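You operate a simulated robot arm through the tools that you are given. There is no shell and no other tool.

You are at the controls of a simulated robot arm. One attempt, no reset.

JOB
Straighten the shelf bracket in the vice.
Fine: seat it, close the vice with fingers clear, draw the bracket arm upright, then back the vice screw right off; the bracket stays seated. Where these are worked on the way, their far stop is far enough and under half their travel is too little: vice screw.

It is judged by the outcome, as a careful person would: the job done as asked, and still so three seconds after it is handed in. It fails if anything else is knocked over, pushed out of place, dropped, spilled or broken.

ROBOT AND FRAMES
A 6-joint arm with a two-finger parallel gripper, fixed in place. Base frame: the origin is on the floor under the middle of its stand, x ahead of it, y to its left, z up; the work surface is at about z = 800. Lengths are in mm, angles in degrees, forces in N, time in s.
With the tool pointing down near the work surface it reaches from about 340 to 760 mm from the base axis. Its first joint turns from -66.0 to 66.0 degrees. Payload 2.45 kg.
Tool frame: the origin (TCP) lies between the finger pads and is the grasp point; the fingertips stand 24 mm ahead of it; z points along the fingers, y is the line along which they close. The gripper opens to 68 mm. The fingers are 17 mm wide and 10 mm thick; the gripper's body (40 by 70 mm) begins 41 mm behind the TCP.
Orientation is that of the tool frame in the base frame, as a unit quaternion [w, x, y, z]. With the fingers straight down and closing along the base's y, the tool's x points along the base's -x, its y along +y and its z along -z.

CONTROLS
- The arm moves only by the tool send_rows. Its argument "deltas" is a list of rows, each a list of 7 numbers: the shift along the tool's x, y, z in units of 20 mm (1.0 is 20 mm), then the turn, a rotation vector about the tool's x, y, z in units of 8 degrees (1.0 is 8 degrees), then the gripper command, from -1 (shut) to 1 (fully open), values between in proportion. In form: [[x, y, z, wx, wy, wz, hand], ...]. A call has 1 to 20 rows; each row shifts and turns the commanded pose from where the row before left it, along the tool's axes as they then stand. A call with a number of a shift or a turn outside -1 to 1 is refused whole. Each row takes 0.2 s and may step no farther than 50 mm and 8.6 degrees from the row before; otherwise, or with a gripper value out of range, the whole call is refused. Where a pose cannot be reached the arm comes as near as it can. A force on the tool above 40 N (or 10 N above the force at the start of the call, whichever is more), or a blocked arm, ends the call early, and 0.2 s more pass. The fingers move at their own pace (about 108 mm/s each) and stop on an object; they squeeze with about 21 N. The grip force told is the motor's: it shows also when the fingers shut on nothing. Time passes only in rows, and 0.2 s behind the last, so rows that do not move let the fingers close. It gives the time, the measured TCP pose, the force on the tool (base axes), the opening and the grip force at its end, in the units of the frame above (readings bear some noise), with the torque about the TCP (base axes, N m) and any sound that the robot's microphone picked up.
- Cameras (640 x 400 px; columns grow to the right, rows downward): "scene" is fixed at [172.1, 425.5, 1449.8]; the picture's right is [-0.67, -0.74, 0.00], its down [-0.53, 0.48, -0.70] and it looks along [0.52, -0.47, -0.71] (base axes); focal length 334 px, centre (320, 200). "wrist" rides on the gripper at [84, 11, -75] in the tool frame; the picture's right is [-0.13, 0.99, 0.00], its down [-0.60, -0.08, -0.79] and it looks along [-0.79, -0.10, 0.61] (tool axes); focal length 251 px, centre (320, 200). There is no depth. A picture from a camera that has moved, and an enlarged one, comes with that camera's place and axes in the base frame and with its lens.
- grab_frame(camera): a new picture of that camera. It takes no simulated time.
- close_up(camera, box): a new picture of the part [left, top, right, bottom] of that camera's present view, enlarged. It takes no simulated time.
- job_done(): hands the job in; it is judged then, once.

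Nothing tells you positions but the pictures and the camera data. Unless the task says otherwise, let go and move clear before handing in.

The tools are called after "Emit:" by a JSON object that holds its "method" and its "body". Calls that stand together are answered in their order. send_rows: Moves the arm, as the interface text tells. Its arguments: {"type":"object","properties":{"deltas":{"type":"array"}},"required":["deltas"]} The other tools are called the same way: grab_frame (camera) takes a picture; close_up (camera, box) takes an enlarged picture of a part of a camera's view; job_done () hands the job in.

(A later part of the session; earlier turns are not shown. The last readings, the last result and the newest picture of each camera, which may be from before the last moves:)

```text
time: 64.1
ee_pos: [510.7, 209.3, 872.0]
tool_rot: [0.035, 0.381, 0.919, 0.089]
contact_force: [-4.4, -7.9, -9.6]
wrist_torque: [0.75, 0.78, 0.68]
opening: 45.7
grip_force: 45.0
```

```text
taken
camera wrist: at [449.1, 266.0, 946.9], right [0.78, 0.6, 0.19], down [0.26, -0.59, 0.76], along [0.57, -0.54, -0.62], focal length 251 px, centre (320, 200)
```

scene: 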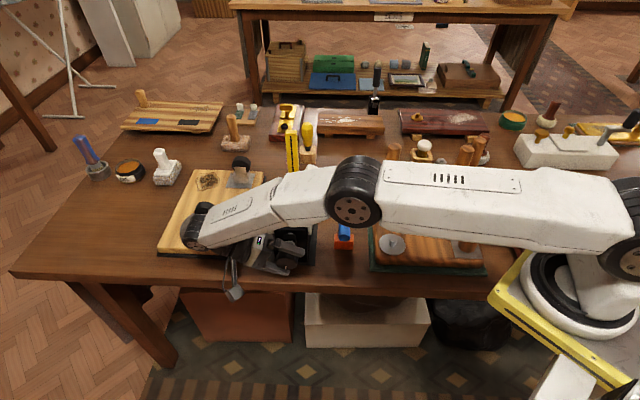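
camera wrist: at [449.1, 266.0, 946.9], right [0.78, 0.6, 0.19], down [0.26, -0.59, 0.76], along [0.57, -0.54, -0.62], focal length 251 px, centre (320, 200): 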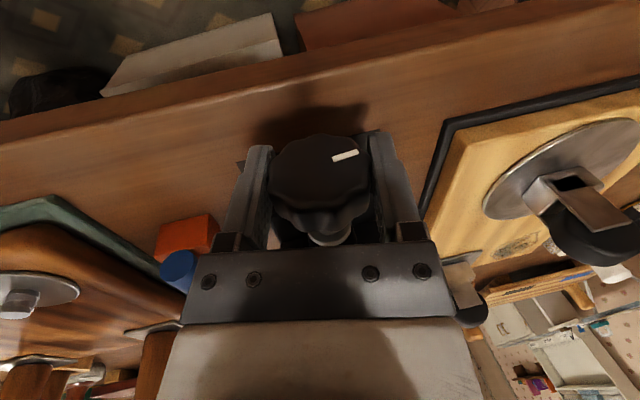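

No slip and no stop yet (about 190° total). I'll open and swing back around the knob for another stroke.

Emit:
{"method": "send_rows", "body": {"deltas": [[0, 0, 0, 0, 0, 0, 0.3], [0, 0, 0, 0, 0, 0, 1], [0, 0, 0, 0, 0, 0, 1], [0, 0, 0, 0.86, 0, 0, 1], [0, 0, 0, 0.86, 0, 0, 1], [0, 0, 0, 0.86, 0, 0, 1], [0, 0, 0, 0.86, 0, 0, 1]]}}

Emit:
{"method": "send_rows", "body": {"deltas": [[0, 0, 0, 0.86, 0, 0, 1], [0, 0, 0, 0.86, 0, 0, 1], [0, 0, 0, 0.86, 0, 0, 1], [0, 0, 0, 0.86, 0, 0, 1], [0, 0, 0, 0.86, 0, 0, 1], [0, 0, 0, 0.86, 0, 0, 1], [0, 0, 0, 0.5, 0, 0, 1]]}}

Emit:
{"method": "grab_frame", "body": {"camera": "wrist"}}

Emit:
{"method": "close_up", "body": {"camera": "scene", "box": [255, 190, 335, 285]}}

```text
time: 65.7
ee_pos: [511.7, 210.3, 873.7]
tool_rot: [-0.053, 0.379, 0.914, -0.131]
contact_force: [0.5, 0.2, 0.6]
wrist_torque: [0.01, -0.01, 0.04]
opening: 68.0
grip_force: 0.0
```

```text
time: 67.3
ee_pos: [512.6, 211.0, 872.1]
tool_rot: [-0.195, 0.33, 0.794, -0.472]
contact_force: [1.3, 0.4, 0.0]
wrist_torque: [0.02, 0.04, 0.0]
opening: 68.0
grip_force: 0.1
```

```text
taken
camera wrist: at [503.4, 320.3, 897.4], right [0.43, 0.24, -0.87], down [0.89, 0.04, 0.45], along [0.14, -0.97, -0.2], focal length 251 px, centre (320, 200)
```

wrist: 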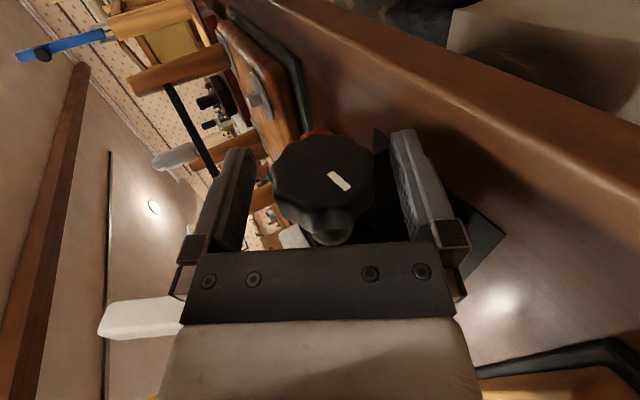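

```text
4.21 times, centred on (295, 238) of scene
camera zoom: at [172.1, 425.5, 1449.8], right [-0.67, -0.74, 0.0], down [-0.53, 0.48, -0.7], along [0.52, -0.47, -0.71], focal length 1408 px, centre (425, 42)
```

zoom: 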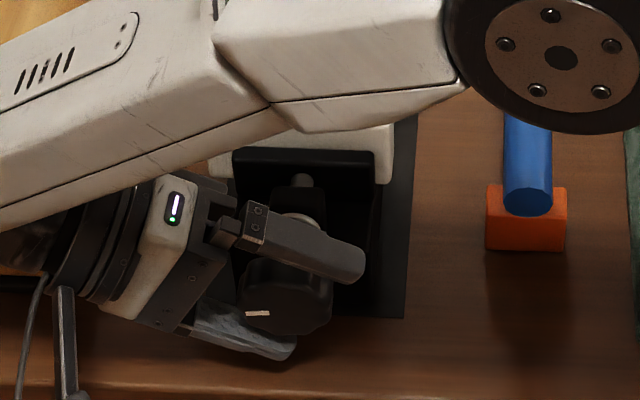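

The jaw has advanced to about 12 mm total and is now carrying the foot toward the fixed jaw, as expected. Another stroke.

Emit:
{"method": "send_rows", "body": {"deltas": [[0, 0, 0, 0, 0, 0, -1], [0, 0, 0, 0, 0, 0, -1], [0, 0, 0, 0, 0, 0, -1]]}}

Emit:
{"method": "send_rows", "body": {"deltas": [[0, 0, 0, -0.6, 0, 0, -1], [0, 0, 0, -0.6, 0, 0, -1], [0, 0, 0, -0.6, 0, 0, -1], [0, -0.02, 0, -0.6, 0, 0, -1]]}}

Emit:
{"method": "send_rows", "body": {"deltas": [[0, -0.02, 0, -0.6, 0, 0, -1], [0, -0.02, 0, -0.6, 0, 0, -1], [0, 0, 0, -0.6, 0, 0, -1], [0, 0, 0, -0.6, 0, 0, -1]]}}

Emit:
{"method": "grab_frame", "body": {"camera": "wrist"}}

```text
time: 68.1
ee_pos: [512.6, 211.5, 870.9]
tool_rot: [-0.195, 0.329, 0.795, -0.471]
contact_force: [10.3, 7.1, -14.8]
wrist_torque: [0.06, 0.03, 0.03]
opening: 45.5
grip_force: 44.7
```

```text
time: 69.1
ee_pos: [511.2, 209.8, 870.8]
tool_rot: [-0.138, 0.356, 0.862, -0.334]
contact_force: [5.0, 4.7, -23.6]
wrist_torque: [-0.6, 0.98, 0.15]
opening: 47.1
grip_force: 44.7
```

```text
time: 70.1
ee_pos: [512.3, 209.9, 871.1]
tool_rot: [-0.085, 0.373, 0.901, -0.205]
contact_force: [7.4, 5.2, -10.9]
wrist_torque: [0.14, 0.73, -0.01]
opening: 46.7
grip_force: 45.1
stopped in row 4: the force on the tool passed its limit at 43 N (the readings are from after the stop); the commanded pose is now the measured one
```

```text
taken
camera wrist: at [482.1, 299.2, 933.0], right [0.72, 0.54, -0.43], down [0.62, -0.23, 0.75], along [0.3, -0.81, -0.5], focal length 251 px, centre (320, 200)
```

wrist: 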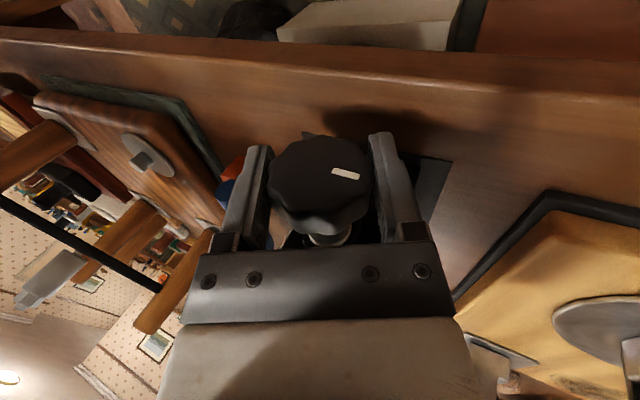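

The knob now resists with about 1.1 N·m and the fingers began to slip on it: the vice is tight. I'll open, back off along the tool, and inspect.

Emit:
{"method": "send_rows", "body": {"deltas": [[0, 0, 0, 0, 0, 0, 0.3], [0, 0, 0, 0, 0, 0, 1], [0, 0, 0, 0, 0, 0, 1], [0, 0, -1, 0, 0, 0, 1], [0, 0, -1, 0, 0, 0, 1], [0, 0, -1, 0, 0, 0, 1], [0, 0, -1, 0, 0, 0, 1], [0, 0, -1, 0, 0, 0, 1], [0, 0, -1, 0, 0, 0, 1]]}}

Emit:
{"method": "close_up", "body": {"camera": "scene", "box": [255, 190, 335, 285]}}

Emit:
{"method": "grab_frame", "body": {"camera": "wrist"}}

```text
time: 72.1
ee_pos: [549.2, 246.5, 980.8]
tool_rot: [-0.085, 0.374, 0.901, -0.205]
contact_force: [-0.2, 0.4, -0.3]
wrist_torque: [0.04, -0.03, -0.01]
opening: 68.0
grip_force: 0.1
```

```text
4.21 times, centred on (295, 238) of scene
camera zoom: at [172.1, 425.5, 1449.8], right [-0.67, -0.74, 0.0], down [-0.53, 0.48, -0.7], along [0.52, -0.47, -0.71], focal length 1408 px, centre (425, 42)
```

zoom: 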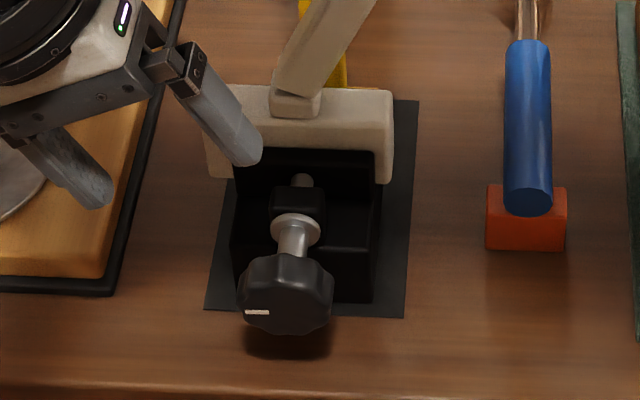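

```text
taken
camera wrist: at [519.3, 336.2, 1042.1], right [0.72, 0.54, -0.43], down [0.62, -0.23, 0.75], along [0.3, -0.81, -0.5], focal length 251 px, centre (320, 200)
```

wrist: 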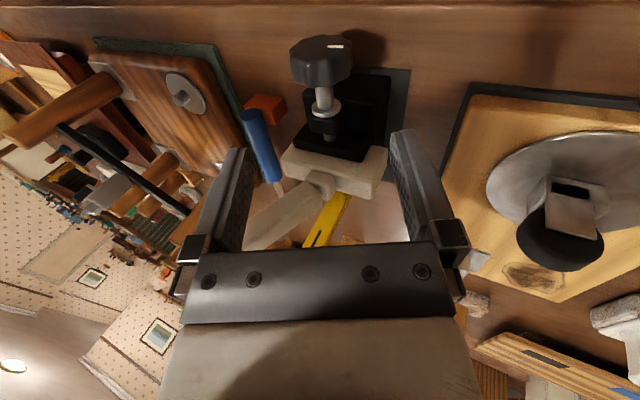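

The vice is closed on the foot. Next I'll bring the tool upright, lift above everything, and turn it to the orientation I used to hold the arm.

Emit:
{"method": "send_rows", "body": {"deltas": [[0, 0, -0.5, -0.8, 0, 0, 1], [0, 0, -0.5, -0.8, 0, 0, 1], [0, 0, -0.5, -0.8, 0, 0, 1], [0, 0, -0.5, -0.8, 0, 0, 1], [0, 0, -1, 0, 0, 0, 1], [0, 0, -1, 0, 0, 0, 1], [0, 0, -1, 0, 0, 0, 1], [0, 0, -1, 0, 0, 0, 1], [0, 0, -1, 0, 0, 0, 1]]}}

Emit:
{"method": "send_rows", "body": {"deltas": [[0, 0, 0, 0, 0, -0.94, 1], [0, 0, 0, 0, 0, -0.94, 1], [0, 0, 0, 0, 0, -0.94, 1], [0, 0, 0, 0, 0, -0.94, 1], [0, 0, 0, 0, 0, -0.94, 1], [0, 0, 0, 0, 0, -0.94, 1], [0, 0, 0, 0, 0, -0.94, 1], [0, 0, 0, 0, 0, -0.94, 1], [0, 0, 0, 0, 0, -0.94, 1], [0, 0, 0, 0, 0, -0.94, 1], [0, 0, 0, 0, 0, -0.94, 1], [0, 0, 0, 0, 0, -0.91, 1], [0, 0, 0, 0, -0.83, 0, 1], [0, 0, 0, 0, -0.83, 0, 1], [0, 0, 0, 0, -0.84, 0, 1]]}}

```text
time: 74.1
ee_pos: [557.1, 255.8, 1116.8]
tool_rot: [0.0, 0.383, 0.924, -0.001]
contact_force: [0.0, 0.5, -0.3]
wrist_torque: [-0.02, 0.03, 0.01]
opening: 67.9
grip_force: 0.1
```

```text
time: 77.3
ee_pos: [556.6, 256.3, 1116.9]
tool_rot: [0.16, -0.377, 0.91, 0.065]
contact_force: [-0.3, 0.0, 0.2]
wrist_torque: [0.02, -0.01, 0.01]
opening: 67.9
grip_force: 0.0
```

Emit:
{"method": "send_rows", "body": {"deltas": [[0.966, -0.73, -0.223, 0, 0, 0, 1], [0.966, -0.73, -0.223, 0, 0, 0, 1], [0.966, -0.73, -0.223, 0, 0, 0, 1], [0.966, -0.73, -0.223, 0, 0, 0, 1], [0.966, -0.73, -0.223, 0, 0, 0, 1], [0.966, -0.73, -0.223, 0, 0, 0, 1], [0.966, -0.73, -0.223, 0, 0, 0, 1]]}}

Emit:
{"method": "grab_frame", "body": {"camera": "wrist"}}

Emit:
{"method": "close_up", "body": {"camera": "scene", "box": [245, 130, 345, 280]}}

Emit:
{"method": "close_up", "body": {"camera": "wrist", "box": [230, 0, 420, 130]}}

```text
time: 78.9
ee_pos: [531.9, 83.8, 1099.8]
tool_rot: [0.159, -0.377, 0.91, 0.067]
contact_force: [0.8, -0.8, -1.0]
wrist_torque: [0.01, -0.01, 0.04]
opening: 68.2
grip_force: 0.1
```

```text
taken
camera wrist: at [450.3, 17.9, 1142.1], right [-0.61, 0.79, 0.04], down [0.27, 0.16, 0.95], along [0.74, 0.6, -0.31], focal length 251 px, centre (320, 200)
```

wrist: 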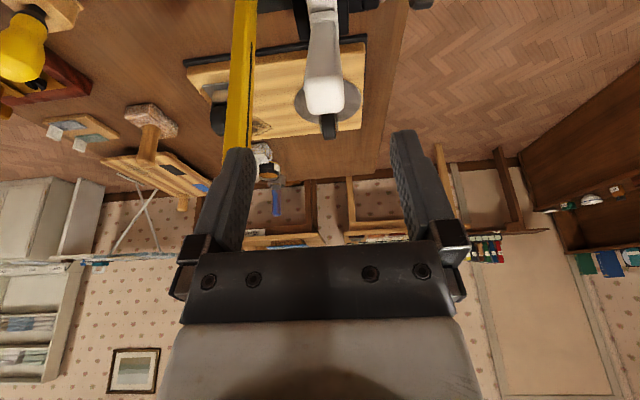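

```text
2.67 times, centred on (295, 205) of scene
camera zoom: at [172.1, 425.5, 1449.8], right [-0.67, -0.74, 0.0], down [-0.53, 0.48, -0.7], along [0.52, -0.47, -0.71], focal length 892 px, centre (387, 187)
```

zoom: 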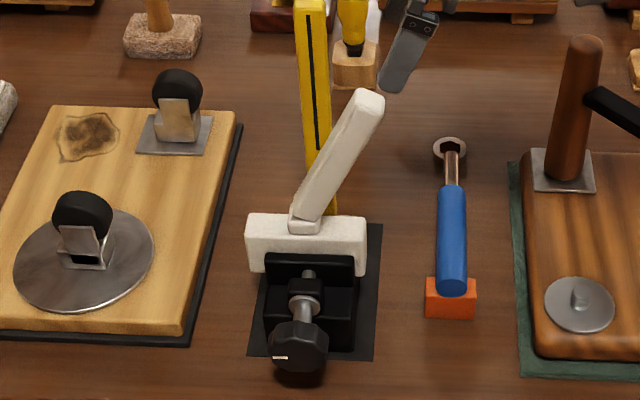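

```text
3.08 times, centred on (325, 65) of wrist
camera zoom: at [450.3, 17.9, 1142.1], right [-0.61, 0.79, 0.04], down [0.27, 0.16, 0.95], along [0.74, 0.6, -0.31], focal length 774 px, centre (305, 615)
```

zoom: 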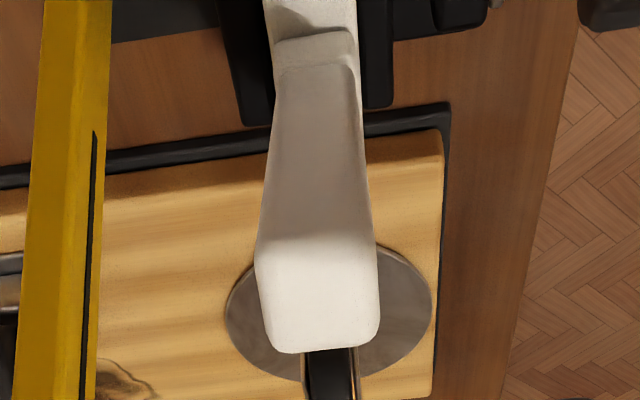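

The foot is clamped flush by both jaws. I'll lower along the arm to hold it near its top again.

Emit:
{"method": "send_rows", "body": {"deltas": [[-0.013, 0.025, 1, 0, 0, 0, 1], [-0.013, 0.025, 1, 0, 0, 0, 1], [-0.013, 0.025, 1, 0, 0, 0, 1], [-0.013, 0.025, 1, 0, 0, 0, 1]]}}

Emit:
{"method": "send_rows", "body": {"deltas": [[-0.013, 0.025, 0.93, 0, 0, 0, 1]]}}

Emit:
{"method": "grab_frame", "body": {"camera": "wrist"}}

Emit:
{"method": "close_up", "body": {"camera": "scene", "box": [245, 130, 345, 280]}}

```text
time: 79.9
ee_pos: [548.6, 106.4, 1024.7]
tool_rot: [0.16, -0.377, 0.91, 0.066]
contact_force: [0.9, -0.3, 0.3]
wrist_torque: [0.04, 0.01, -0.03]
opening: 68.1
grip_force: 0.0
```

```text
time: 80.3
ee_pos: [552.9, 110.6, 1010.0]
tool_rot: [0.159, -0.377, 0.91, 0.067]
contact_force: [-0.8, 0.7, 0.2]
wrist_torque: [0.0, -0.02, -0.02]
opening: 68.2
grip_force: 0.0
```

```text
taken
camera wrist: at [471.6, 43.5, 1051.0], right [-0.62, 0.79, 0.04], down [0.27, 0.16, 0.95], along [0.74, 0.6, -0.31], focal length 251 px, centre (320, 200)
```

wrist: 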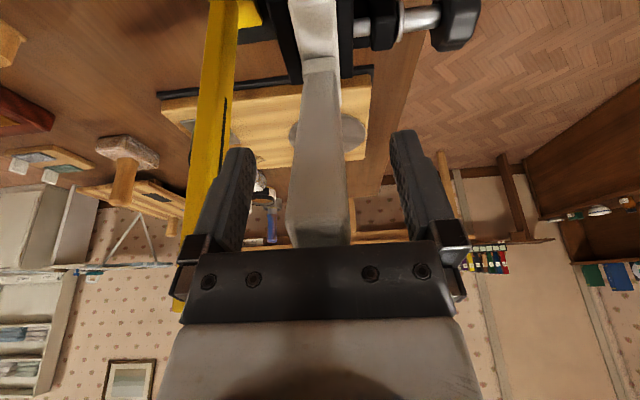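

```text
2.67 times, centred on (295, 205) of scene
camera zoom: at [172.1, 425.5, 1449.8], right [-0.67, -0.74, 0.0], down [-0.53, 0.48, -0.7], along [0.52, -0.47, -0.71], focal length 892 px, centre (387, 187)
```

zoom: 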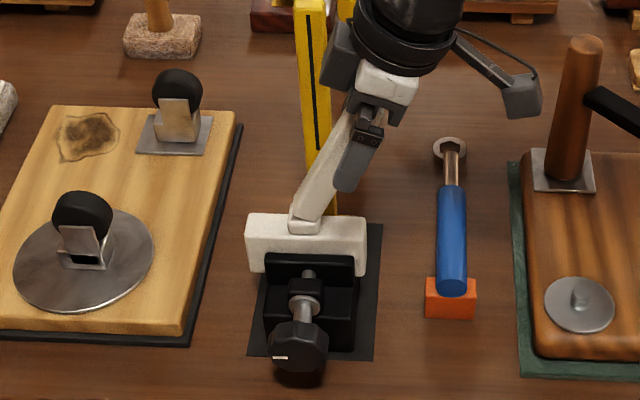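

Emit:
{"method": "send_rows", "body": {"deltas": [[0, -0.09, 0, 0, 0, 0, 1], [0, 0, 0, 0, 0, 0, -1], [0, 0, 0, 0, 0, 0, -1], [0, 0, 0, 0, 0, 0, -1]]}}

```text
time: 81.3
ee_pos: [553.8, 110.0, 1008.6]
tool_rot: [0.159, -0.377, 0.91, 0.066]
contact_force: [-3.3, 4.5, 1.4]
wrist_torque: [0.39, 0.08, 0.08]
opening: 23.8
grip_force: 21.0
```

The arm is held with little side load. I'll swing it toward upright about its hinge, 2° per row, and watch the forces.

Emit:
{"method": "send_rows", "body": {"deltas": [[-0.197, 0, 0.004, 0, 0.25, 0, -1], [-0.197, 0, 0.004, 0, 0.25, 0, -1]]}}

Emit:
{"method": "send_rows", "body": {"deltas": [[-0.197, 0, 0.004, 0, 0.25, 0, -1], [-0.197, 0, 0.004, 0, 0.25, 0, -1]]}}

Emit:
{"method": "close_up", "body": {"camera": "scene", "box": [245, 130, 345, 280]}}

```text
time: 81.9
ee_pos: [558.8, 115.7, 1012.7]
tool_rot: [0.127, -0.379, 0.915, 0.053]
contact_force: [-12.6, -4.4, 13.4]
wrist_torque: [0.18, 0.51, 0.21]
opening: 24.1
grip_force: 21.3
```

```text
time: 82.5
ee_pos: [566.4, 120.6, 1014.1]
tool_rot: [0.095, -0.382, 0.919, 0.039]
contact_force: [-11.2, -3.3, 13.1]
wrist_torque: [-0.02, 0.52, 0.1]
opening: 23.8
grip_force: 21.0
```

```text
2.67 times, centred on (295, 205) of scene
camera zoom: at [171.5, 425.4, 1449.9], right [-0.67, -0.74, 0.0], down [-0.53, 0.48, -0.7], along [0.52, -0.47, -0.71], focal length 892 px, centre (387, 187)
```

zoom: 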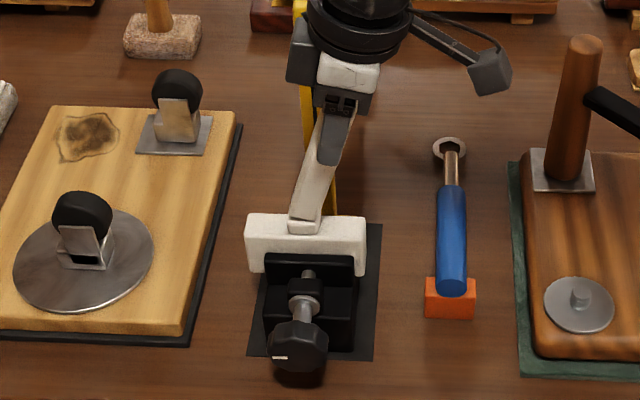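

The arm follows with moderate resistance and the foot stays put. Continuing.

Emit:
{"method": "send_rows", "body": {"deltas": [[-0.197, 0, 0.004, 0, 0.25, 0, -1], [-0.197, 0, 0.004, 0, 0.25, 0, -1], [-0.197, 0, 0.004, 0, 0.25, 0, -1], [-0.197, 0, 0.004, 0, 0.25, 0, -1]]}}

Emit:
{"method": "send_rows", "body": {"deltas": [[-0.187, 0, 0.004, 0, 0.237, 0, -1], [-0.187, 0, 0.004, 0, 0.237, 0, -1]]}}

Emit:
{"method": "close_up", "body": {"camera": "scene", "box": [245, 130, 345, 280]}}

Emit:
{"method": "grab_frame", "body": {"camera": "scene"}}

```text
time: 83.5
ee_pos: [576.7, 133.0, 1017.0]
tool_rot: [0.031, -0.382, 0.923, 0.012]
contact_force: [-10.0, 0.8, 15.5]
wrist_torque: [0.1, 0.58, 0.06]
opening: 23.8
grip_force: 20.9
```

```text
time: 84.1
ee_pos: [580.8, 137.6, 1016.3]
tool_rot: [0.0, -0.382, 0.924, -0.001]
contact_force: [-8.9, 0.4, 13.8]
wrist_torque: [0.08, 0.52, 0.01]
opening: 23.5
grip_force: 20.6
```

```text
2.67 times, centred on (295, 205) of scene
camera zoom: at [171.6, 425.5, 1449.9], right [-0.67, -0.74, 0.0], down [-0.53, 0.48, -0.7], along [0.52, -0.47, -0.71], focal length 892 px, centre (387, 187)
```

zoom: 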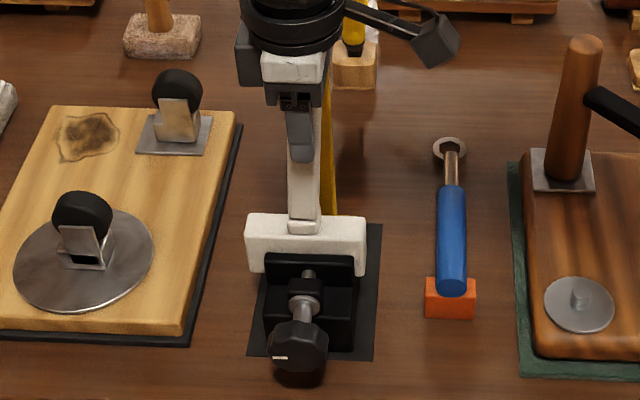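

```text
taken
```

scene: 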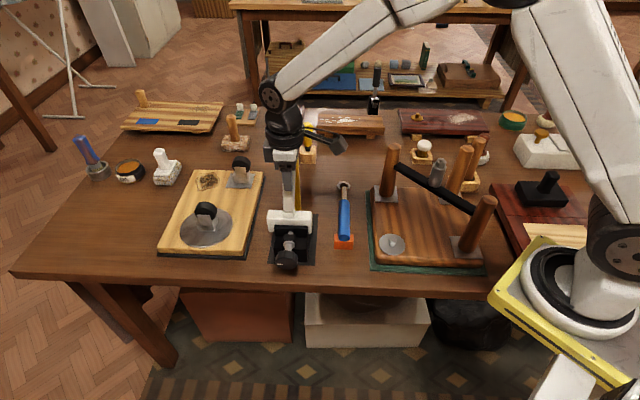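

Emit:
{"method": "close_up", "body": {"camera": "scene", "box": [265, 135, 325, 225]}}

Emit:
{"method": "grab_frame", "body": {"camera": "wrist"}}

```text
4.44 times, centred on (295, 180) of scene
camera zoom: at [171.6, 425.5, 1449.9], right [-0.67, -0.74, 0.0], down [-0.53, 0.48, -0.7], along [0.52, -0.47, -0.71], focal length 1486 px, centre (431, 289)
```

zoom: 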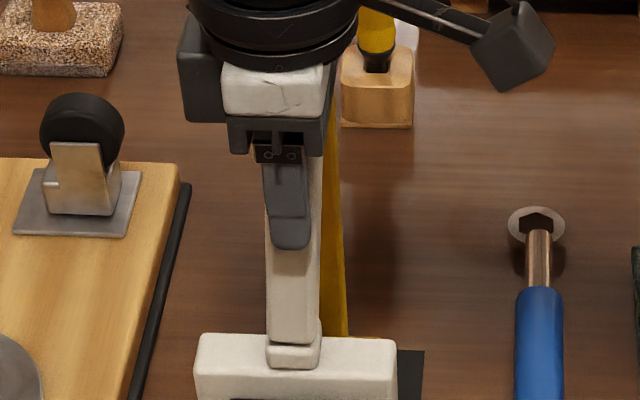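

```text
taken
camera wrist: at [513.5, 85.0, 1090.5], right [-0.61, 0.79, 0.0], down [0.48, 0.37, 0.79], along [0.63, 0.48, -0.61], focal length 251 px, centre (320, 200)
```

wrist: 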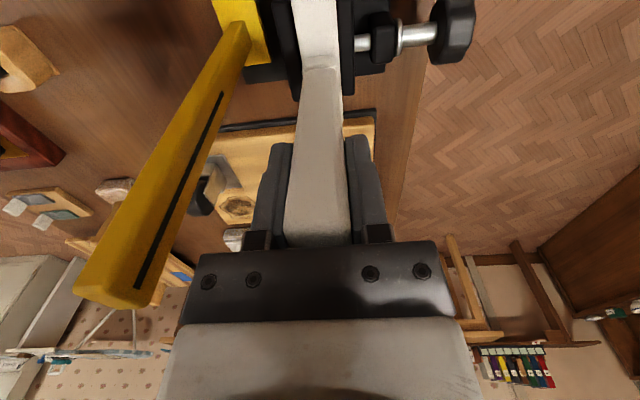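

The tool is vertical but the arm still looks about 3–4° short of vertical compared with the gauge, so I'll swing it a bit further and re-measure.

Emit:
{"method": "send_rows", "body": {"deltas": [[-0.187, 0, 0.004, 0, 0.237, 0, -1], [-0.187, 0, 0.004, 0, 0.237, 0, -1]]}}

Emit:
{"method": "close_up", "body": {"camera": "scene", "box": [270, 160, 320, 225]}}

```text
time: 84.7
ee_pos: [586.7, 142.2, 1015.5]
tool_rot: [-0.03, -0.383, 0.923, -0.012]
contact_force: [-11.0, 0.7, 14.3]
wrist_torque: [0.01, 0.66, 0.04]
opening: 24.3
grip_force: 20.8
```

```text
6.15 times, centred on (295, 192) of scene
camera zoom: at [171.6, 425.5, 1449.9], right [-0.67, -0.74, 0.0], down [-0.53, 0.48, -0.7], along [0.52, -0.47, -0.71], focal length 2058 px, centre (474, 246)
```

zoom: 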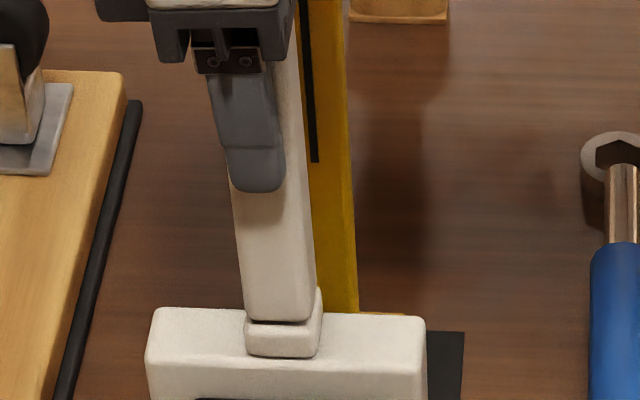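

Emit:
{"method": "close_up", "body": {"camera": "scene", "box": [280, 162, 312, 216]}}

```text
7.41 times, centred on (296, 189) of scene
camera zoom: at [171.6, 425.5, 1449.9], right [-0.67, -0.74, 0.0], down [-0.53, 0.48, -0.7], along [0.52, -0.47, -0.71], focal length 2477 px, centre (498, 282)
```

zoom: 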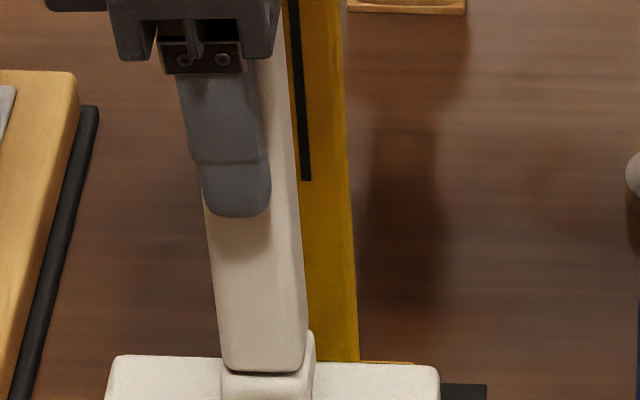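

The arm is now within about half a degree of vertical. I'll add a touch more, then release gently and see whether it stays.

Emit:
{"method": "send_rows", "body": {"deltas": [[-0.06, 0, 0, 0, 0.08, 0, -1], [0, 0, 0, 0, 0, 0, -1]]}}

Emit:
{"method": "send_rows", "body": {"deltas": [[0, 0, 0, 0, 0, 0, -0.2], [0, 0, 0, 0, 0, 0, 0.2], [0, 0, 0, 0, 0, 0, 1], [0, 0, 0, 0, 0, 0, 1]]}}

Emit:
{"method": "close_up", "body": {"camera": "scene", "box": [270, 140, 320, 225]}}

```text
time: 85.3
ee_pos: [587.8, 142.6, 1016.0]
tool_rot: [-0.036, -0.383, 0.923, -0.015]
contact_force: [-6.7, 2.2, 11.3]
wrist_torque: [0.05, 0.52, 0.02]
opening: 23.8
grip_force: 21.0
```

```text
time: 86.3
ee_pos: [587.1, 144.4, 1015.1]
tool_rot: [-0.035, -0.382, 0.923, -0.015]
contact_force: [0.0, 0.0, 0.2]
wrist_torque: [0.0, -0.02, 0.0]
opening: 68.1
grip_force: 0.0
```

```text
4.71 times, centred on (295, 182) of scene
camera zoom: at [172.1, 425.5, 1449.8], right [-0.67, -0.74, 0.0], down [-0.53, 0.48, -0.7], along [0.52, -0.47, -0.71], focal length 1573 px, centre (438, 282)
```

zoom: 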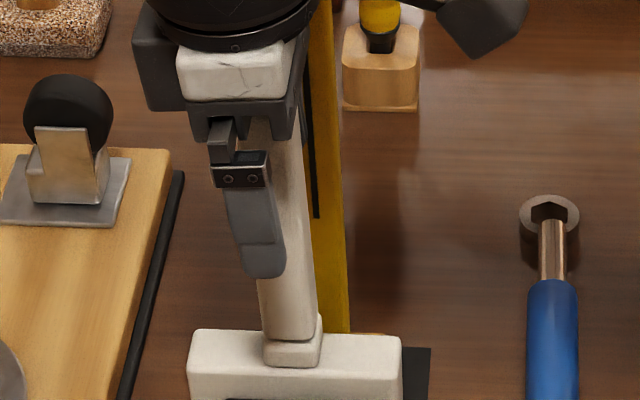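

It stays up. I'll back straight out along the tool and measure the arm unobstructed.

Emit:
{"method": "send_rows", "body": {"deltas": [[0, 0, -0.8, 0, 0, 0, 1], [0, 0, -1, 0, 0, 0, 1], [0, 0, -1, 0, 0, 0, 1], [0, 0, -1, 0, 0, 0, 1], [0, 0, -1, 0, 0, 0, 1], [0, 0, -1, 0, 0, 0, 1]]}}

Emit:
{"method": "close_up", "body": {"camera": "scene", "box": [270, 135, 320, 225]}}

Emit:
{"method": "grab_frame", "body": {"camera": "wrist"}}

Emit:
{"method": "grab_frame", "body": {"camera": "scene"}}

```text
time: 87.7
ee_pos: [593.6, 148.6, 1131.6]
tool_rot: [-0.035, -0.383, 0.923, -0.015]
contact_force: [-0.5, -0.5, 0.1]
wrist_torque: [-0.03, 0.02, 0.0]
opening: 68.1
grip_force: 0.2
```

```text
4.44 times, centred on (295, 180) of scene
camera zoom: at [172.1, 425.5, 1449.8], right [-0.67, -0.74, 0.0], down [-0.53, 0.48, -0.7], along [0.52, -0.47, -0.71], focal length 1486 px, centre (431, 289)
```

zoom: 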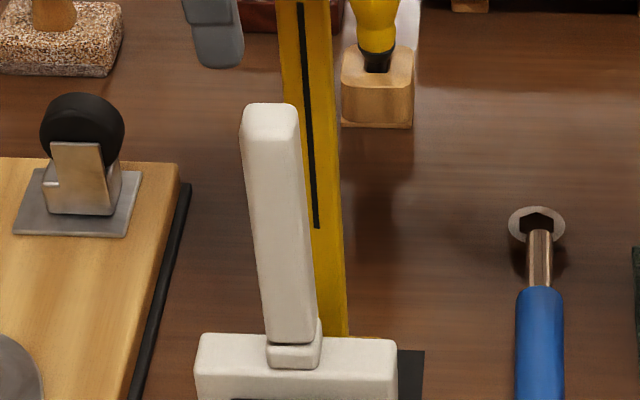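

```text
taken
camera wrist: at [530.3, 101.9, 1212.0], right [-0.61, 0.79, -0.01], down [0.52, 0.41, 0.74], along [0.59, 0.45, -0.67], focal length 251 px, centre (320, 200)
```

wrist: 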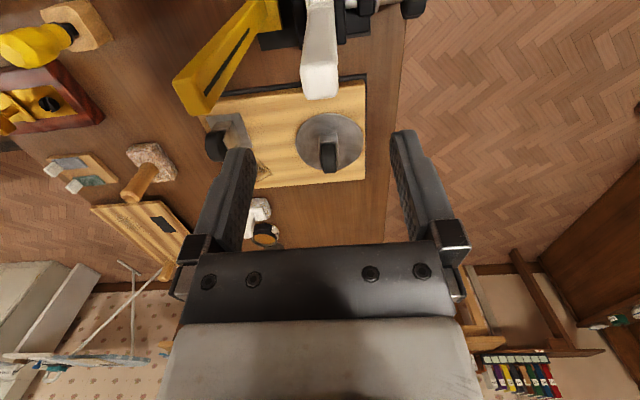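

```text
taken
```

scene: 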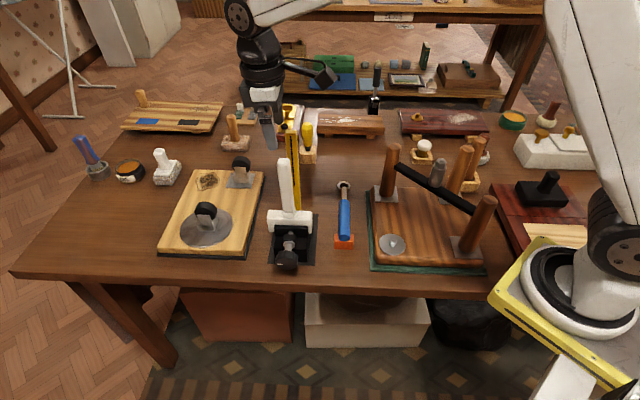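

The arm stands vertical (front edges match the expected plumb lines to about 0.1°) and the foot is still clamped. Next I'll return to the knob to back the screw off: level the tool, turn it, and go above the knob.

Emit:
{"method": "send_rows", "body": {"deltas": [[0, 0, 0, 0, -0.55, 0, 1], [0, 0, 0, 0, 0, 0.94, 1], [0, 0, 0, 0, 0, 0.94, 1], [0, 0, 0, 0, 0, 0.94, 1], [0, 0, 0, 0, 0, 0.94, 1], [0, 0, 0, 0, 0, 0.94, 1], [0, 0, 0, 0, 0, 0.94, 1], [0, 0, 0, 0, 0, 0.94, 1], [0, 0, 0, 0, 0, 0.94, 1], [0, 0, 0, 0, 0, 0.94, 1], [0, 0, 0, 0, 0, 0.94, 1], [0, 0, 0, 0, 0, 0.94, 1], [0, 0, 0, 0, 0, 0.91, 1]]}}

Emit:
{"method": "send_rows", "body": {"deltas": [[1, -0.133, 0, 0, 0, 0, 1], [1, -0.133, 0, 0, 0, 0, 1], [1, -0.133, 0, 0, 0, 0, 1], [1, -0.133, 0, 0, 0, 0, 1], [1, -0.133, 0, 0, 0, 0, 1]]}}

```text
time: 90.5
ee_pos: [594.1, 148.2, 1131.0]
tool_rot: [0.0, 0.384, 0.923, 0.001]
contact_force: [0.2, -0.2, 0.5]
wrist_torque: [-0.01, 0.03, -0.02]
opening: 67.9
grip_force: 0.1
```

```text
time: 91.7
ee_pos: [514.1, 211.6, 1132.0]
tool_rot: [0.0, 0.382, 0.924, 0.0]
contact_force: [0.4, 0.1, -0.1]
wrist_torque: [0.01, 0.02, -0.03]
opening: 67.8
grip_force: 0.1
```

Emit:
{"method": "send_rows", "body": {"deltas": [[0, -0.02, 1, 0, 0, 0, 1], [0, -0.02, 1, 0, 0, 0, 1], [0, -0.02, 1, 0, 0, 0, 1], [0, -0.02, 1, 0, 0, 0, 1], [0, 0, 1, 0, 0, 0, 1], [0, 0, 1, 0, 0, 0, 1], [0, 0, 1, 0, 0, 0, 1], [0, 0, 1, 0, 0, 0, 1], [0, 0, 1, 0, 0, 0, 1]]}}

Emit:
{"method": "grab_frame", "body": {"camera": "wrist"}}

Emit:
{"method": "grab_frame", "body": {"camera": "scene"}}

```text
time: 93.7
ee_pos: [513.2, 209.6, 954.1]
tool_rot: [0.0, 0.382, 0.924, 0.001]
contact_force: [0.3, 0.3, -0.5]
wrist_torque: [0.02, 0.02, 0.05]
opening: 67.9
grip_force: 0.0
```

```text
taken
camera wrist: at [460.5, 276.2, 1028.1], right [0.79, 0.61, 0.0], down [0.37, -0.48, 0.79], along [0.48, -0.63, -0.61], focal length 251 px, centre (320, 200)
```

wrist: 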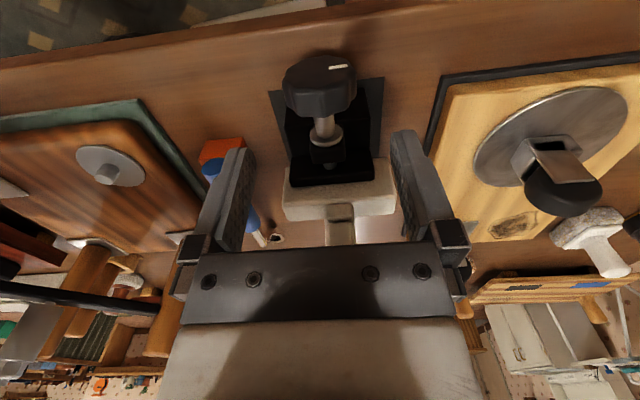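

```text
taken
```

scene: 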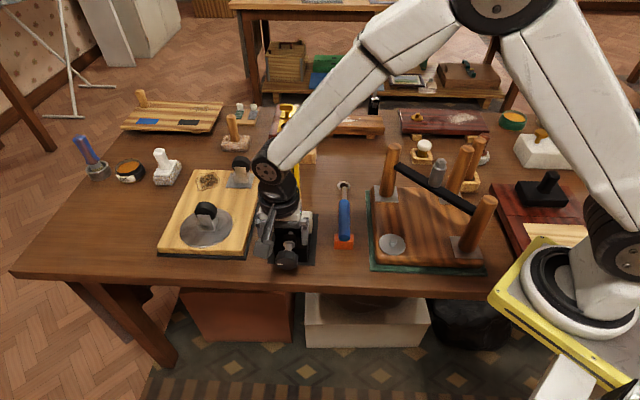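

Clear. I'll descend onto the knob with fingers open and set the start tilt for counter-clockwise strokes.

Emit:
{"method": "send_rows", "body": {"deltas": [[0, 0, 1, 0, 0, 0, 1], [0, 0, 1, 0, 0, 0, 1], [0, 0, 1, 0, 0, 0, 1], [0.03, 0, 1, 0, 0, 0, 1], [0, 0.02, 0.12, -0.4, 0, 0, 1], [0, 0, 0, -0.5, 0, 0, 1], [0, 0, 0, -0.5, 0, 0, 1]]}}

Emit:
{"method": "grab_frame", "body": {"camera": "wrist"}}

```text
time: 95.3
ee_pos: [511.4, 209.5, 868.0]
tool_rot: [0.038, 0.381, 0.919, 0.091]
contact_force: [0.4, 0.2, 0.3]
wrist_torque: [-0.03, 0.01, 0.01]
opening: 68.0
grip_force: 0.0
```

```text
taken
camera wrist: at [449.9, 266.2, 943.1], right [0.78, 0.6, 0.19], down [0.26, -0.59, 0.76], along [0.57, -0.54, -0.62], focal length 251 px, centre (320, 200)
```

wrist: 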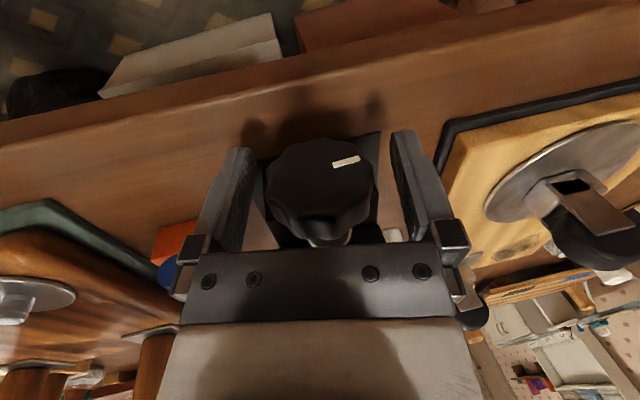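

I'll trim the position to the knob's axis and grip.

Emit:
{"method": "send_rows", "body": {"deltas": [[0, 0.1, -0.155, 0, 0, 0, 1], [0, 0, 0, 0, 0, 0, -1], [0, 0, 0, 0, 0, 0, -1], [0, 0, 0, 0, 0, 0, -1]]}}

Emit:
{"method": "send_rows", "body": {"deltas": [[0, 0, 0, 0.5, 0, 0, -1], [0, 0, 0, 0.6, 0, 0, -1], [0, 0, 0, 0.6, 0, 0, -1]]}}

Emit:
{"method": "grab_frame", "body": {"camera": "wrist"}}

```text
time: 96.3
ee_pos: [510.6, 209.8, 872.0]
tool_rot: [0.036, 0.381, 0.92, 0.088]
contact_force: [-10.4, -18.1, 0.1]
wrist_torque: [-0.12, 0.0, 0.26]
opening: 46.1
grip_force: 44.3
```

```text
time: 97.1
ee_pos: [512.4, 209.9, 873.1]
tool_rot: [-0.009, 0.383, 0.924, -0.023]
contact_force: [-9.4, -20.1, -2.9]
wrist_torque: [0.58, 0.57, 0.12]
opening: 45.9
grip_force: 44.8
```

```text
taken
camera wrist: at [462.3, 279.3, 945.2], right [0.79, 0.61, -0.05], down [0.4, -0.46, 0.8], along [0.46, -0.65, -0.6], focal length 251 px, centre (320, 200)
```

wrist: 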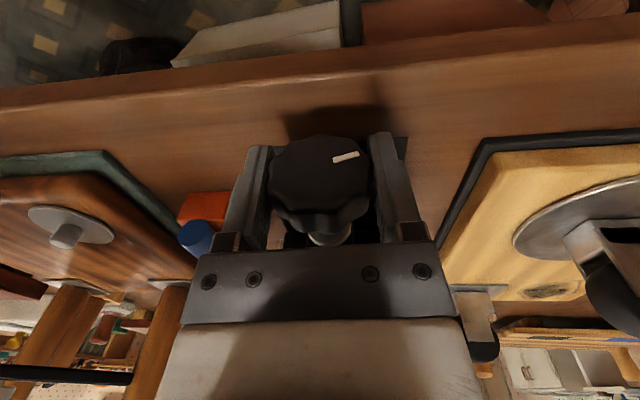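

The knob is turning counter-clockwise with the gripper. Continuing this stroke.

Emit:
{"method": "send_rows", "body": {"deltas": [[0, -0.05, 0, 0.6, 0, 0, -1], [0, 0, 0, 0.6, 0, 0, -1], [0, 0, 0, 0.6, 0, 0, -1], [0, 0, 0, 0.6, 0, 0, -1]]}}

Emit:
{"method": "send_rows", "body": {"deltas": [[0, 0, 0, 0.6, 0, 0, -1], [0, 0, 0, 0.6, 0, 0, -1], [0, 0, 0, 0.6, 0, 0, -1], [0, 0, 0, 0.6, 0, 0, -1]]}}

Emit:
{"method": "send_rows", "body": {"deltas": [[0, 0, 0, 0.6, 0, 0, -1], [0, 0, 0, 0.6, 0, 0, -1], [0, 0, 0, 0.6, 0, 0, -1], [0, 0, 0, 0.6, 0, 0, -1], [0, 0, 0, 0.5, 0, 0, -1]]}}

Emit:
{"method": "grab_frame", "body": {"camera": "wrist"}}

Emit:
{"method": "close_up", "body": {"camera": "scene", "box": [255, 190, 335, 285]}}

```text
time: 98.1
ee_pos: [512.0, 210.7, 871.6]
tool_rot: [-0.072, 0.375, 0.908, -0.174]
contact_force: [-8.1, -9.6, -1.6]
wrist_torque: [0.05, 0.05, -0.04]
opening: 45.9
grip_force: 44.7
```

```text
time: 99.1
ee_pos: [511.8, 211.9, 871.3]
tool_rot: [-0.134, 0.358, 0.866, -0.323]
contact_force: [-12.8, -3.5, -0.5]
wrist_torque: [-0.13, -0.1, -0.07]
opening: 45.9
grip_force: 45.4
```

```text
time: 100.3
ee_pos: [513.3, 212.1, 870.3]
tool_rot: [-0.201, 0.325, 0.786, -0.487]
contact_force: [-3.1, 18.5, -16.3]
wrist_torque: [0.31, 0.22, -0.78]
opening: 45.8
grip_force: 45.1
```

```text
taken
camera wrist: at [504.0, 321.0, 893.7], right [0.4, 0.22, -0.89], down [0.9, 0.05, 0.42], along [0.14, -0.97, -0.18], focal length 251 px, centre (320, 200)
```

wrist: 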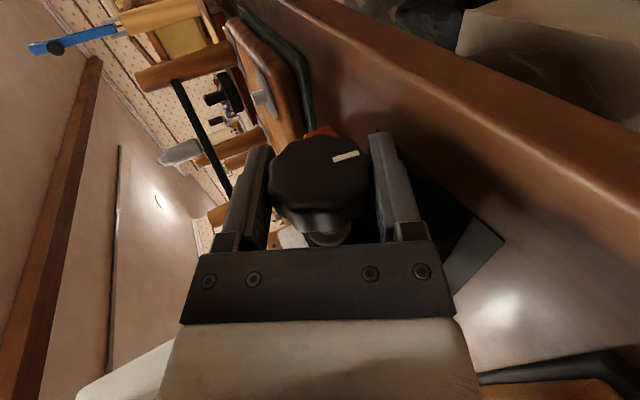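

```text
4.21 times, centred on (295, 238) of scene
camera zoom: at [172.3, 426.1, 1449.6], right [-0.67, -0.74, 0.0], down [-0.53, 0.48, -0.7], along [0.52, -0.47, -0.71], focal length 1408 px, centre (425, 42)
```

zoom: 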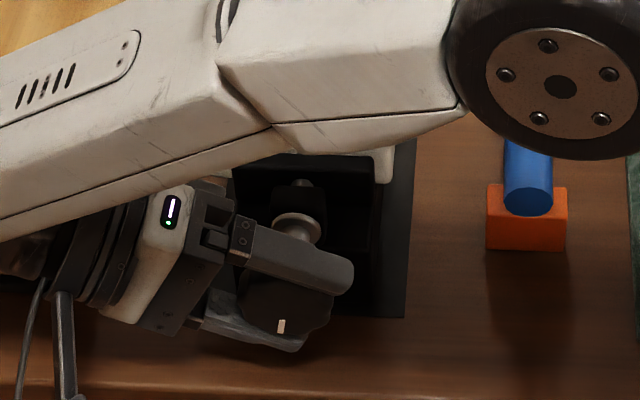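

75° backed off; the pointer has gone from 9 o'clock to 6 o'clock. I'll open, swing back and take the next stroke.

Emit:
{"method": "send_rows", "body": {"deltas": [[0, 0, 0, 0, 0, 0, 0.3], [0, 0, 0, 0, 0, 0, 1], [0, 0, 0, 0, 0, 0, 1], [0, 0, 0, -0.85, 0, 0, 1], [0, 0, 0, -0.85, 0, 0, 1], [0, 0, 0, -0.85, 0, 0, 1], [0, 0, 0, -0.85, 0, 0, 1], [0, 0, 0, -0.85, 0, 0, 1]]}}

Emit:
{"method": "send_rows", "body": {"deltas": [[0, 0, 0, -0.85, 0, 0, 1], [0, 0, 0, -0.85, 0, 0, 1], [0, 0, 0, -0.85, 0, 0, 1], [0, 0, 0, -0.85, 0, 0, 1], [0, 0, 0, -0.85, 0, 0, 1], [0, 0, 0, -0.85, 0, 0, 1]]}}

Emit:
{"method": "grab_frame", "body": {"camera": "wrist"}}

Emit:
{"method": "close_up", "body": {"camera": "scene", "box": [245, 150, 345, 285]}}

```text
time: 102.1
ee_pos: [512.7, 210.9, 871.9]
tool_rot: [-0.099, 0.371, 0.892, -0.238]
contact_force: [0.2, -0.1, 0.4]
wrist_torque: [0.02, -0.01, -0.01]
opening: 68.1
grip_force: 0.1
```

```text
time: 103.5
ee_pos: [511.9, 211.5, 872.3]
tool_rot: [0.037, 0.381, 0.92, 0.088]
contact_force: [-0.4, -0.5, 0.3]
wrist_torque: [0.0, 0.05, 0.02]
opening: 68.0
grip_force: 0.1
```

```text
taken
camera wrist: at [450.5, 267.0, 946.9], right [0.78, 0.6, 0.19], down [0.27, -0.59, 0.76], along [0.57, -0.55, -0.62], focal length 251 px, centre (320, 200)
```

wrist: 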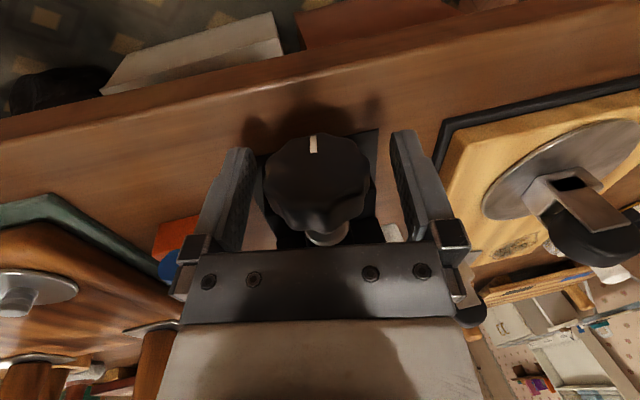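

```text
2.96 times, centred on (295, 218) of scene
camera zoom: at [172.1, 425.5, 1449.8], right [-0.67, -0.74, 0.0], down [-0.53, 0.48, -0.7], along [0.52, -0.47, -0.71], focal length 991 px, centre (394, 148)
```

zoom: 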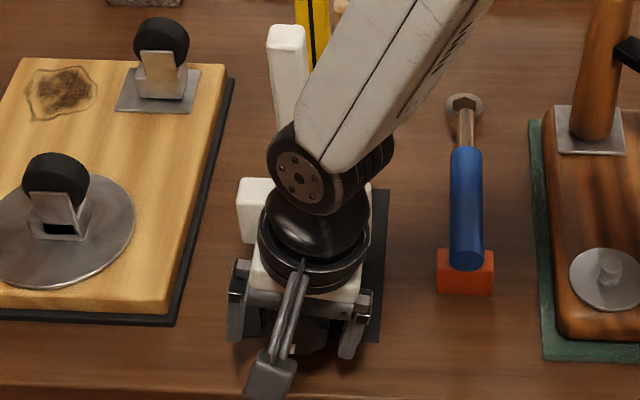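

The bracket is still upright and seated. Second counter-clockwise stroke.

Emit:
{"method": "send_rows", "body": {"deltas": [[0, -0.04, 0, 0, 0, 0, 1], [0, 0, 0, 0, 0, 0, -1], [0, 0, 0, 0, 0, 0, -1], [0, 0, 0, 0, 0, 0, -1], [0, 0, 0, 0.5, 0, 0, -1], [0, 0, 0, 0.6, 0, 0, -1]]}}

Emit:
{"method": "send_rows", "body": {"deltas": [[0, 0, 0, 0.6, 0, 0, -1], [0, 0, 0, 0.6, 0, 0, -1], [0, 0, 0, 0.6, 0, 0, -1], [0, 0, 0, 0.6, 0, 0, -1], [0, 0, 0, 0.6, 0, 0, -1]]}}

Emit:
{"method": "send_rows", "body": {"deltas": [[0, 0, 0, 0.6, 0, 0, -1], [0, 0, 0, 0.6, 0, 0, -1], [0, 0, 0, 0.6, 0, 0, -1], [0, 0, 0, 0.6, 0, 0, -1]]}}

Emit:
{"method": "send_rows", "body": {"deltas": [[0, 0, 0, 0.6, 0, 0, -1], [0, 0, 0, 0.6, 0, 0, -1], [0, 0, 0, 0.6, 0, 0, -1], [0, 0, 0, 0.6, 0, 0, -1]]}}

Emit:
{"method": "grab_frame", "body": {"camera": "wrist"}}

Emit:
{"method": "close_up", "body": {"camera": "scene", "box": [255, 190, 335, 285]}}

```text
time: 104.9
ee_pos: [511.3, 209.9, 871.4]
tool_rot: [0.007, 0.383, 0.923, 0.015]
contact_force: [-2.8, -4.8, -0.6]
wrist_torque: [0.8, 0.75, 0.08]
opening: 45.7
grip_force: 44.8
```

```text
time: 106.1
ee_pos: [510.9, 209.6, 870.7]
tool_rot: [-0.072, 0.376, 0.907, -0.177]
contact_force: [-6.8, -1.2, -14.0]
wrist_torque: [-0.11, -0.1, -0.06]
opening: 45.8
grip_force: 44.6
```

```text
time: 107.1
ee_pos: [513.4, 210.3, 871.8]
tool_rot: [-0.134, 0.359, 0.864, -0.326]
contact_force: [-0.2, -2.0, -25.4]
wrist_torque: [0.47, 0.41, -0.39]
opening: 46.0
grip_force: 45.4
```

```text
time: 108.1
ee_pos: [513.5, 210.1, 870.6]
tool_rot: [-0.192, 0.33, 0.799, -0.465]
contact_force: [-7.5, 12.9, -22.4]
wrist_torque: [-0.05, -0.13, -0.53]
opening: 45.6
grip_force: 45.1
```

```text
taken
camera wrist: at [503.3, 319.4, 897.6], right [0.44, 0.26, -0.86], down [0.89, 0.03, 0.46], along [0.15, -0.97, -0.21], focal length 251 px, centre (320, 200)
```

wrist: 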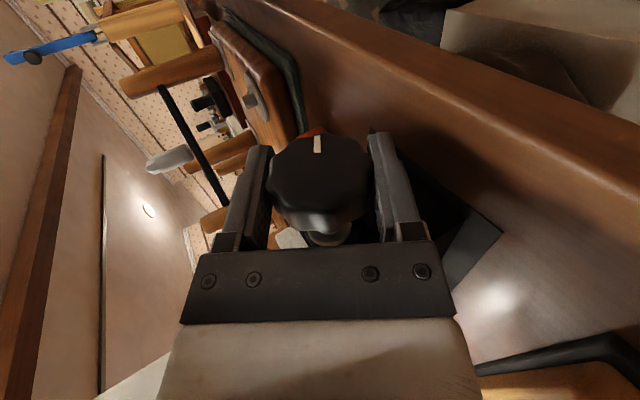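

```text
4.21 times, centred on (295, 238) of scene
camera zoom: at [172.3, 426.0, 1449.6], right [-0.67, -0.74, 0.0], down [-0.53, 0.48, -0.7], along [0.52, -0.47, -0.71], focal length 1408 px, centre (425, 42)
```

zoom: 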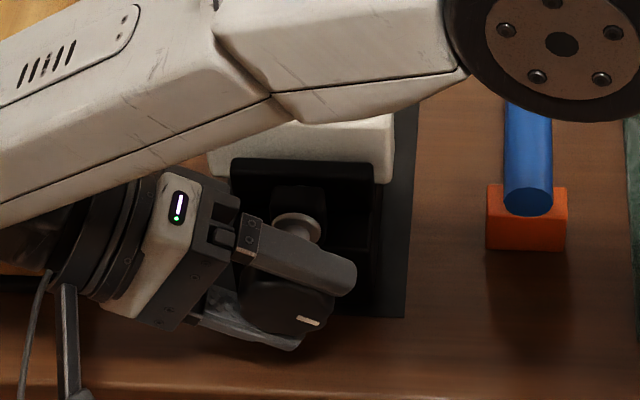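

About 147° backed off. One more stroke should bring the screw to its open stop.

Emit:
{"method": "send_rows", "body": {"deltas": [[0, 0, 0, 0, 0, 0, 0.3], [0, 0, 0, 0, 0, 0, 1], [0, 0, 0, 0, 0, 0, 1], [0, 0, 0, -0.85, 0, 0, 1], [0, 0, 0, -0.85, 0, 0, 1], [0, 0, 0, -0.85, 0, 0, 1], [0, 0, 0, -0.85, 0, 0, 1], [0, 0, 0, -0.85, 0, 0, 1]]}}

Emit:
{"method": "send_rows", "body": {"deltas": [[0, 0, 0, -0.85, 0, 0, 1], [0, 0, 0, -0.85, 0, 0, 1], [0, 0, 0, -0.85, 0, 0, 1], [0, 0, 0, -0.85, 0, 0, 1], [0, 0, 0, -0.85, 0, 0, 1], [0, 0, 0, -0.5, 0, 0, 1]]}}

Emit:
{"method": "grab_frame", "body": {"camera": "wrist"}}

```text
time: 109.9
ee_pos: [514.0, 208.6, 871.2]
tool_rot: [-0.086, 0.372, 0.9, -0.211]
contact_force: [0.1, 0.5, -0.4]
wrist_torque: [0.01, -0.03, -0.03]
opening: 67.6
grip_force: 0.0
```

```text
time: 111.3
ee_pos: [511.5, 210.3, 872.5]
tool_rot: [0.04, 0.38, 0.919, 0.093]
contact_force: [0.5, -0.7, 0.1]
wrist_torque: [0.01, 0.04, 0.0]
opening: 68.0
grip_force: 0.0
```

```text
taken
camera wrist: at [449.1, 266.4, 947.1], right [0.78, 0.6, 0.2], down [0.26, -0.59, 0.76], along [0.57, -0.54, -0.62], focal length 251 px, centre (320, 200)
```

wrist: 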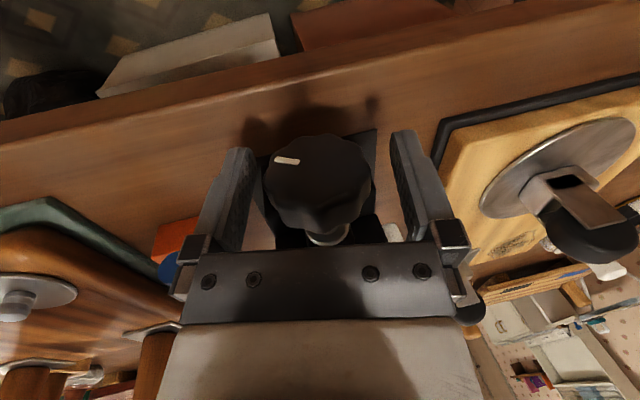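

The pointer shows about 52° left to reach where it started. I'll take this stroke and go on until it resists.

Emit:
{"method": "send_rows", "body": {"deltas": [[0, 0, 0, 0, 0, 0, -1], [0, 0, 0, 0, 0, 0, -1], [0, 0, 0, 0, 0, 0, -1], [0, 0, 0, 0.5, 0, 0, -1], [0, 0, 0, 0.6, 0, 0, -1], [0, 0, 0, 0.6, 0, 0, -1], [0, 0, 0, 0.6, 0, 0, -1]]}}

Emit:
{"method": "send_rows", "body": {"deltas": [[0, 0, 0, 0.6, 0, 0, -1], [0, 0, 0, 0.6, 0, 0, -1], [0, 0, 0, 0.6, 0, 0, -1], [0, 0, 0, 0.6, 0, 0, -1]]}}

Emit:
{"method": "send_rows", "body": {"deltas": [[0, 0, 0, 0.6, 0, 0, -1], [0, 0, 0, 0.6, 0, 0, -1], [0, 0, 0, 0.6, 0, 0, -1]]}}

Emit:
{"method": "grab_frame", "body": {"camera": "wrist"}}

```text
time: 112.9
ee_pos: [512.4, 210.0, 872.1]
tool_rot: [-0.023, 0.383, 0.922, -0.056]
contact_force: [-15.7, -0.9, 8.1]
wrist_torque: [0.92, 0.94, 0.11]
opening: 45.4
grip_force: 45.4
```

```text
time: 113.9
ee_pos: [513.2, 210.7, 871.6]
tool_rot: [-0.086, 0.372, 0.9, -0.208]
contact_force: [-16.3, 9.7, 10.5]
wrist_torque: [0.44, 0.44, -0.16]
opening: 45.4
grip_force: 44.5
```

```text
time: 114.7
ee_pos: [512.2, 210.9, 871.7]
tool_rot: [-0.132, 0.359, 0.867, -0.319]
contact_force: [-19.1, 9.4, 10.9]
wrist_torque: [0.66, -1.22, -0.04]
opening: 45.7
grip_force: 45.4
```

```text
taken
camera wrist: at [493.2, 310.1, 920.5], right [0.63, 0.44, -0.64], down [0.75, -0.11, 0.66], along [0.22, -0.89, -0.4], focal length 251 px, centre (320, 200)
```

wrist: 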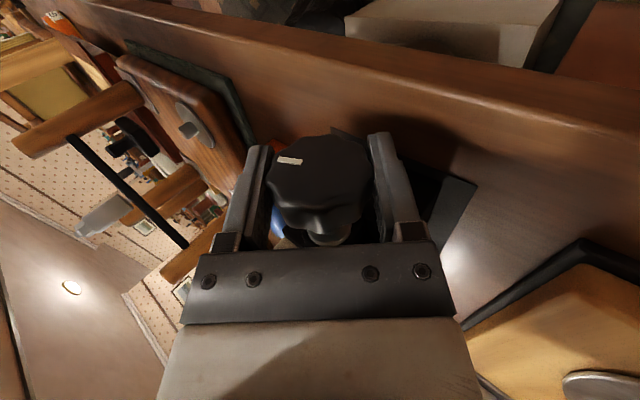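

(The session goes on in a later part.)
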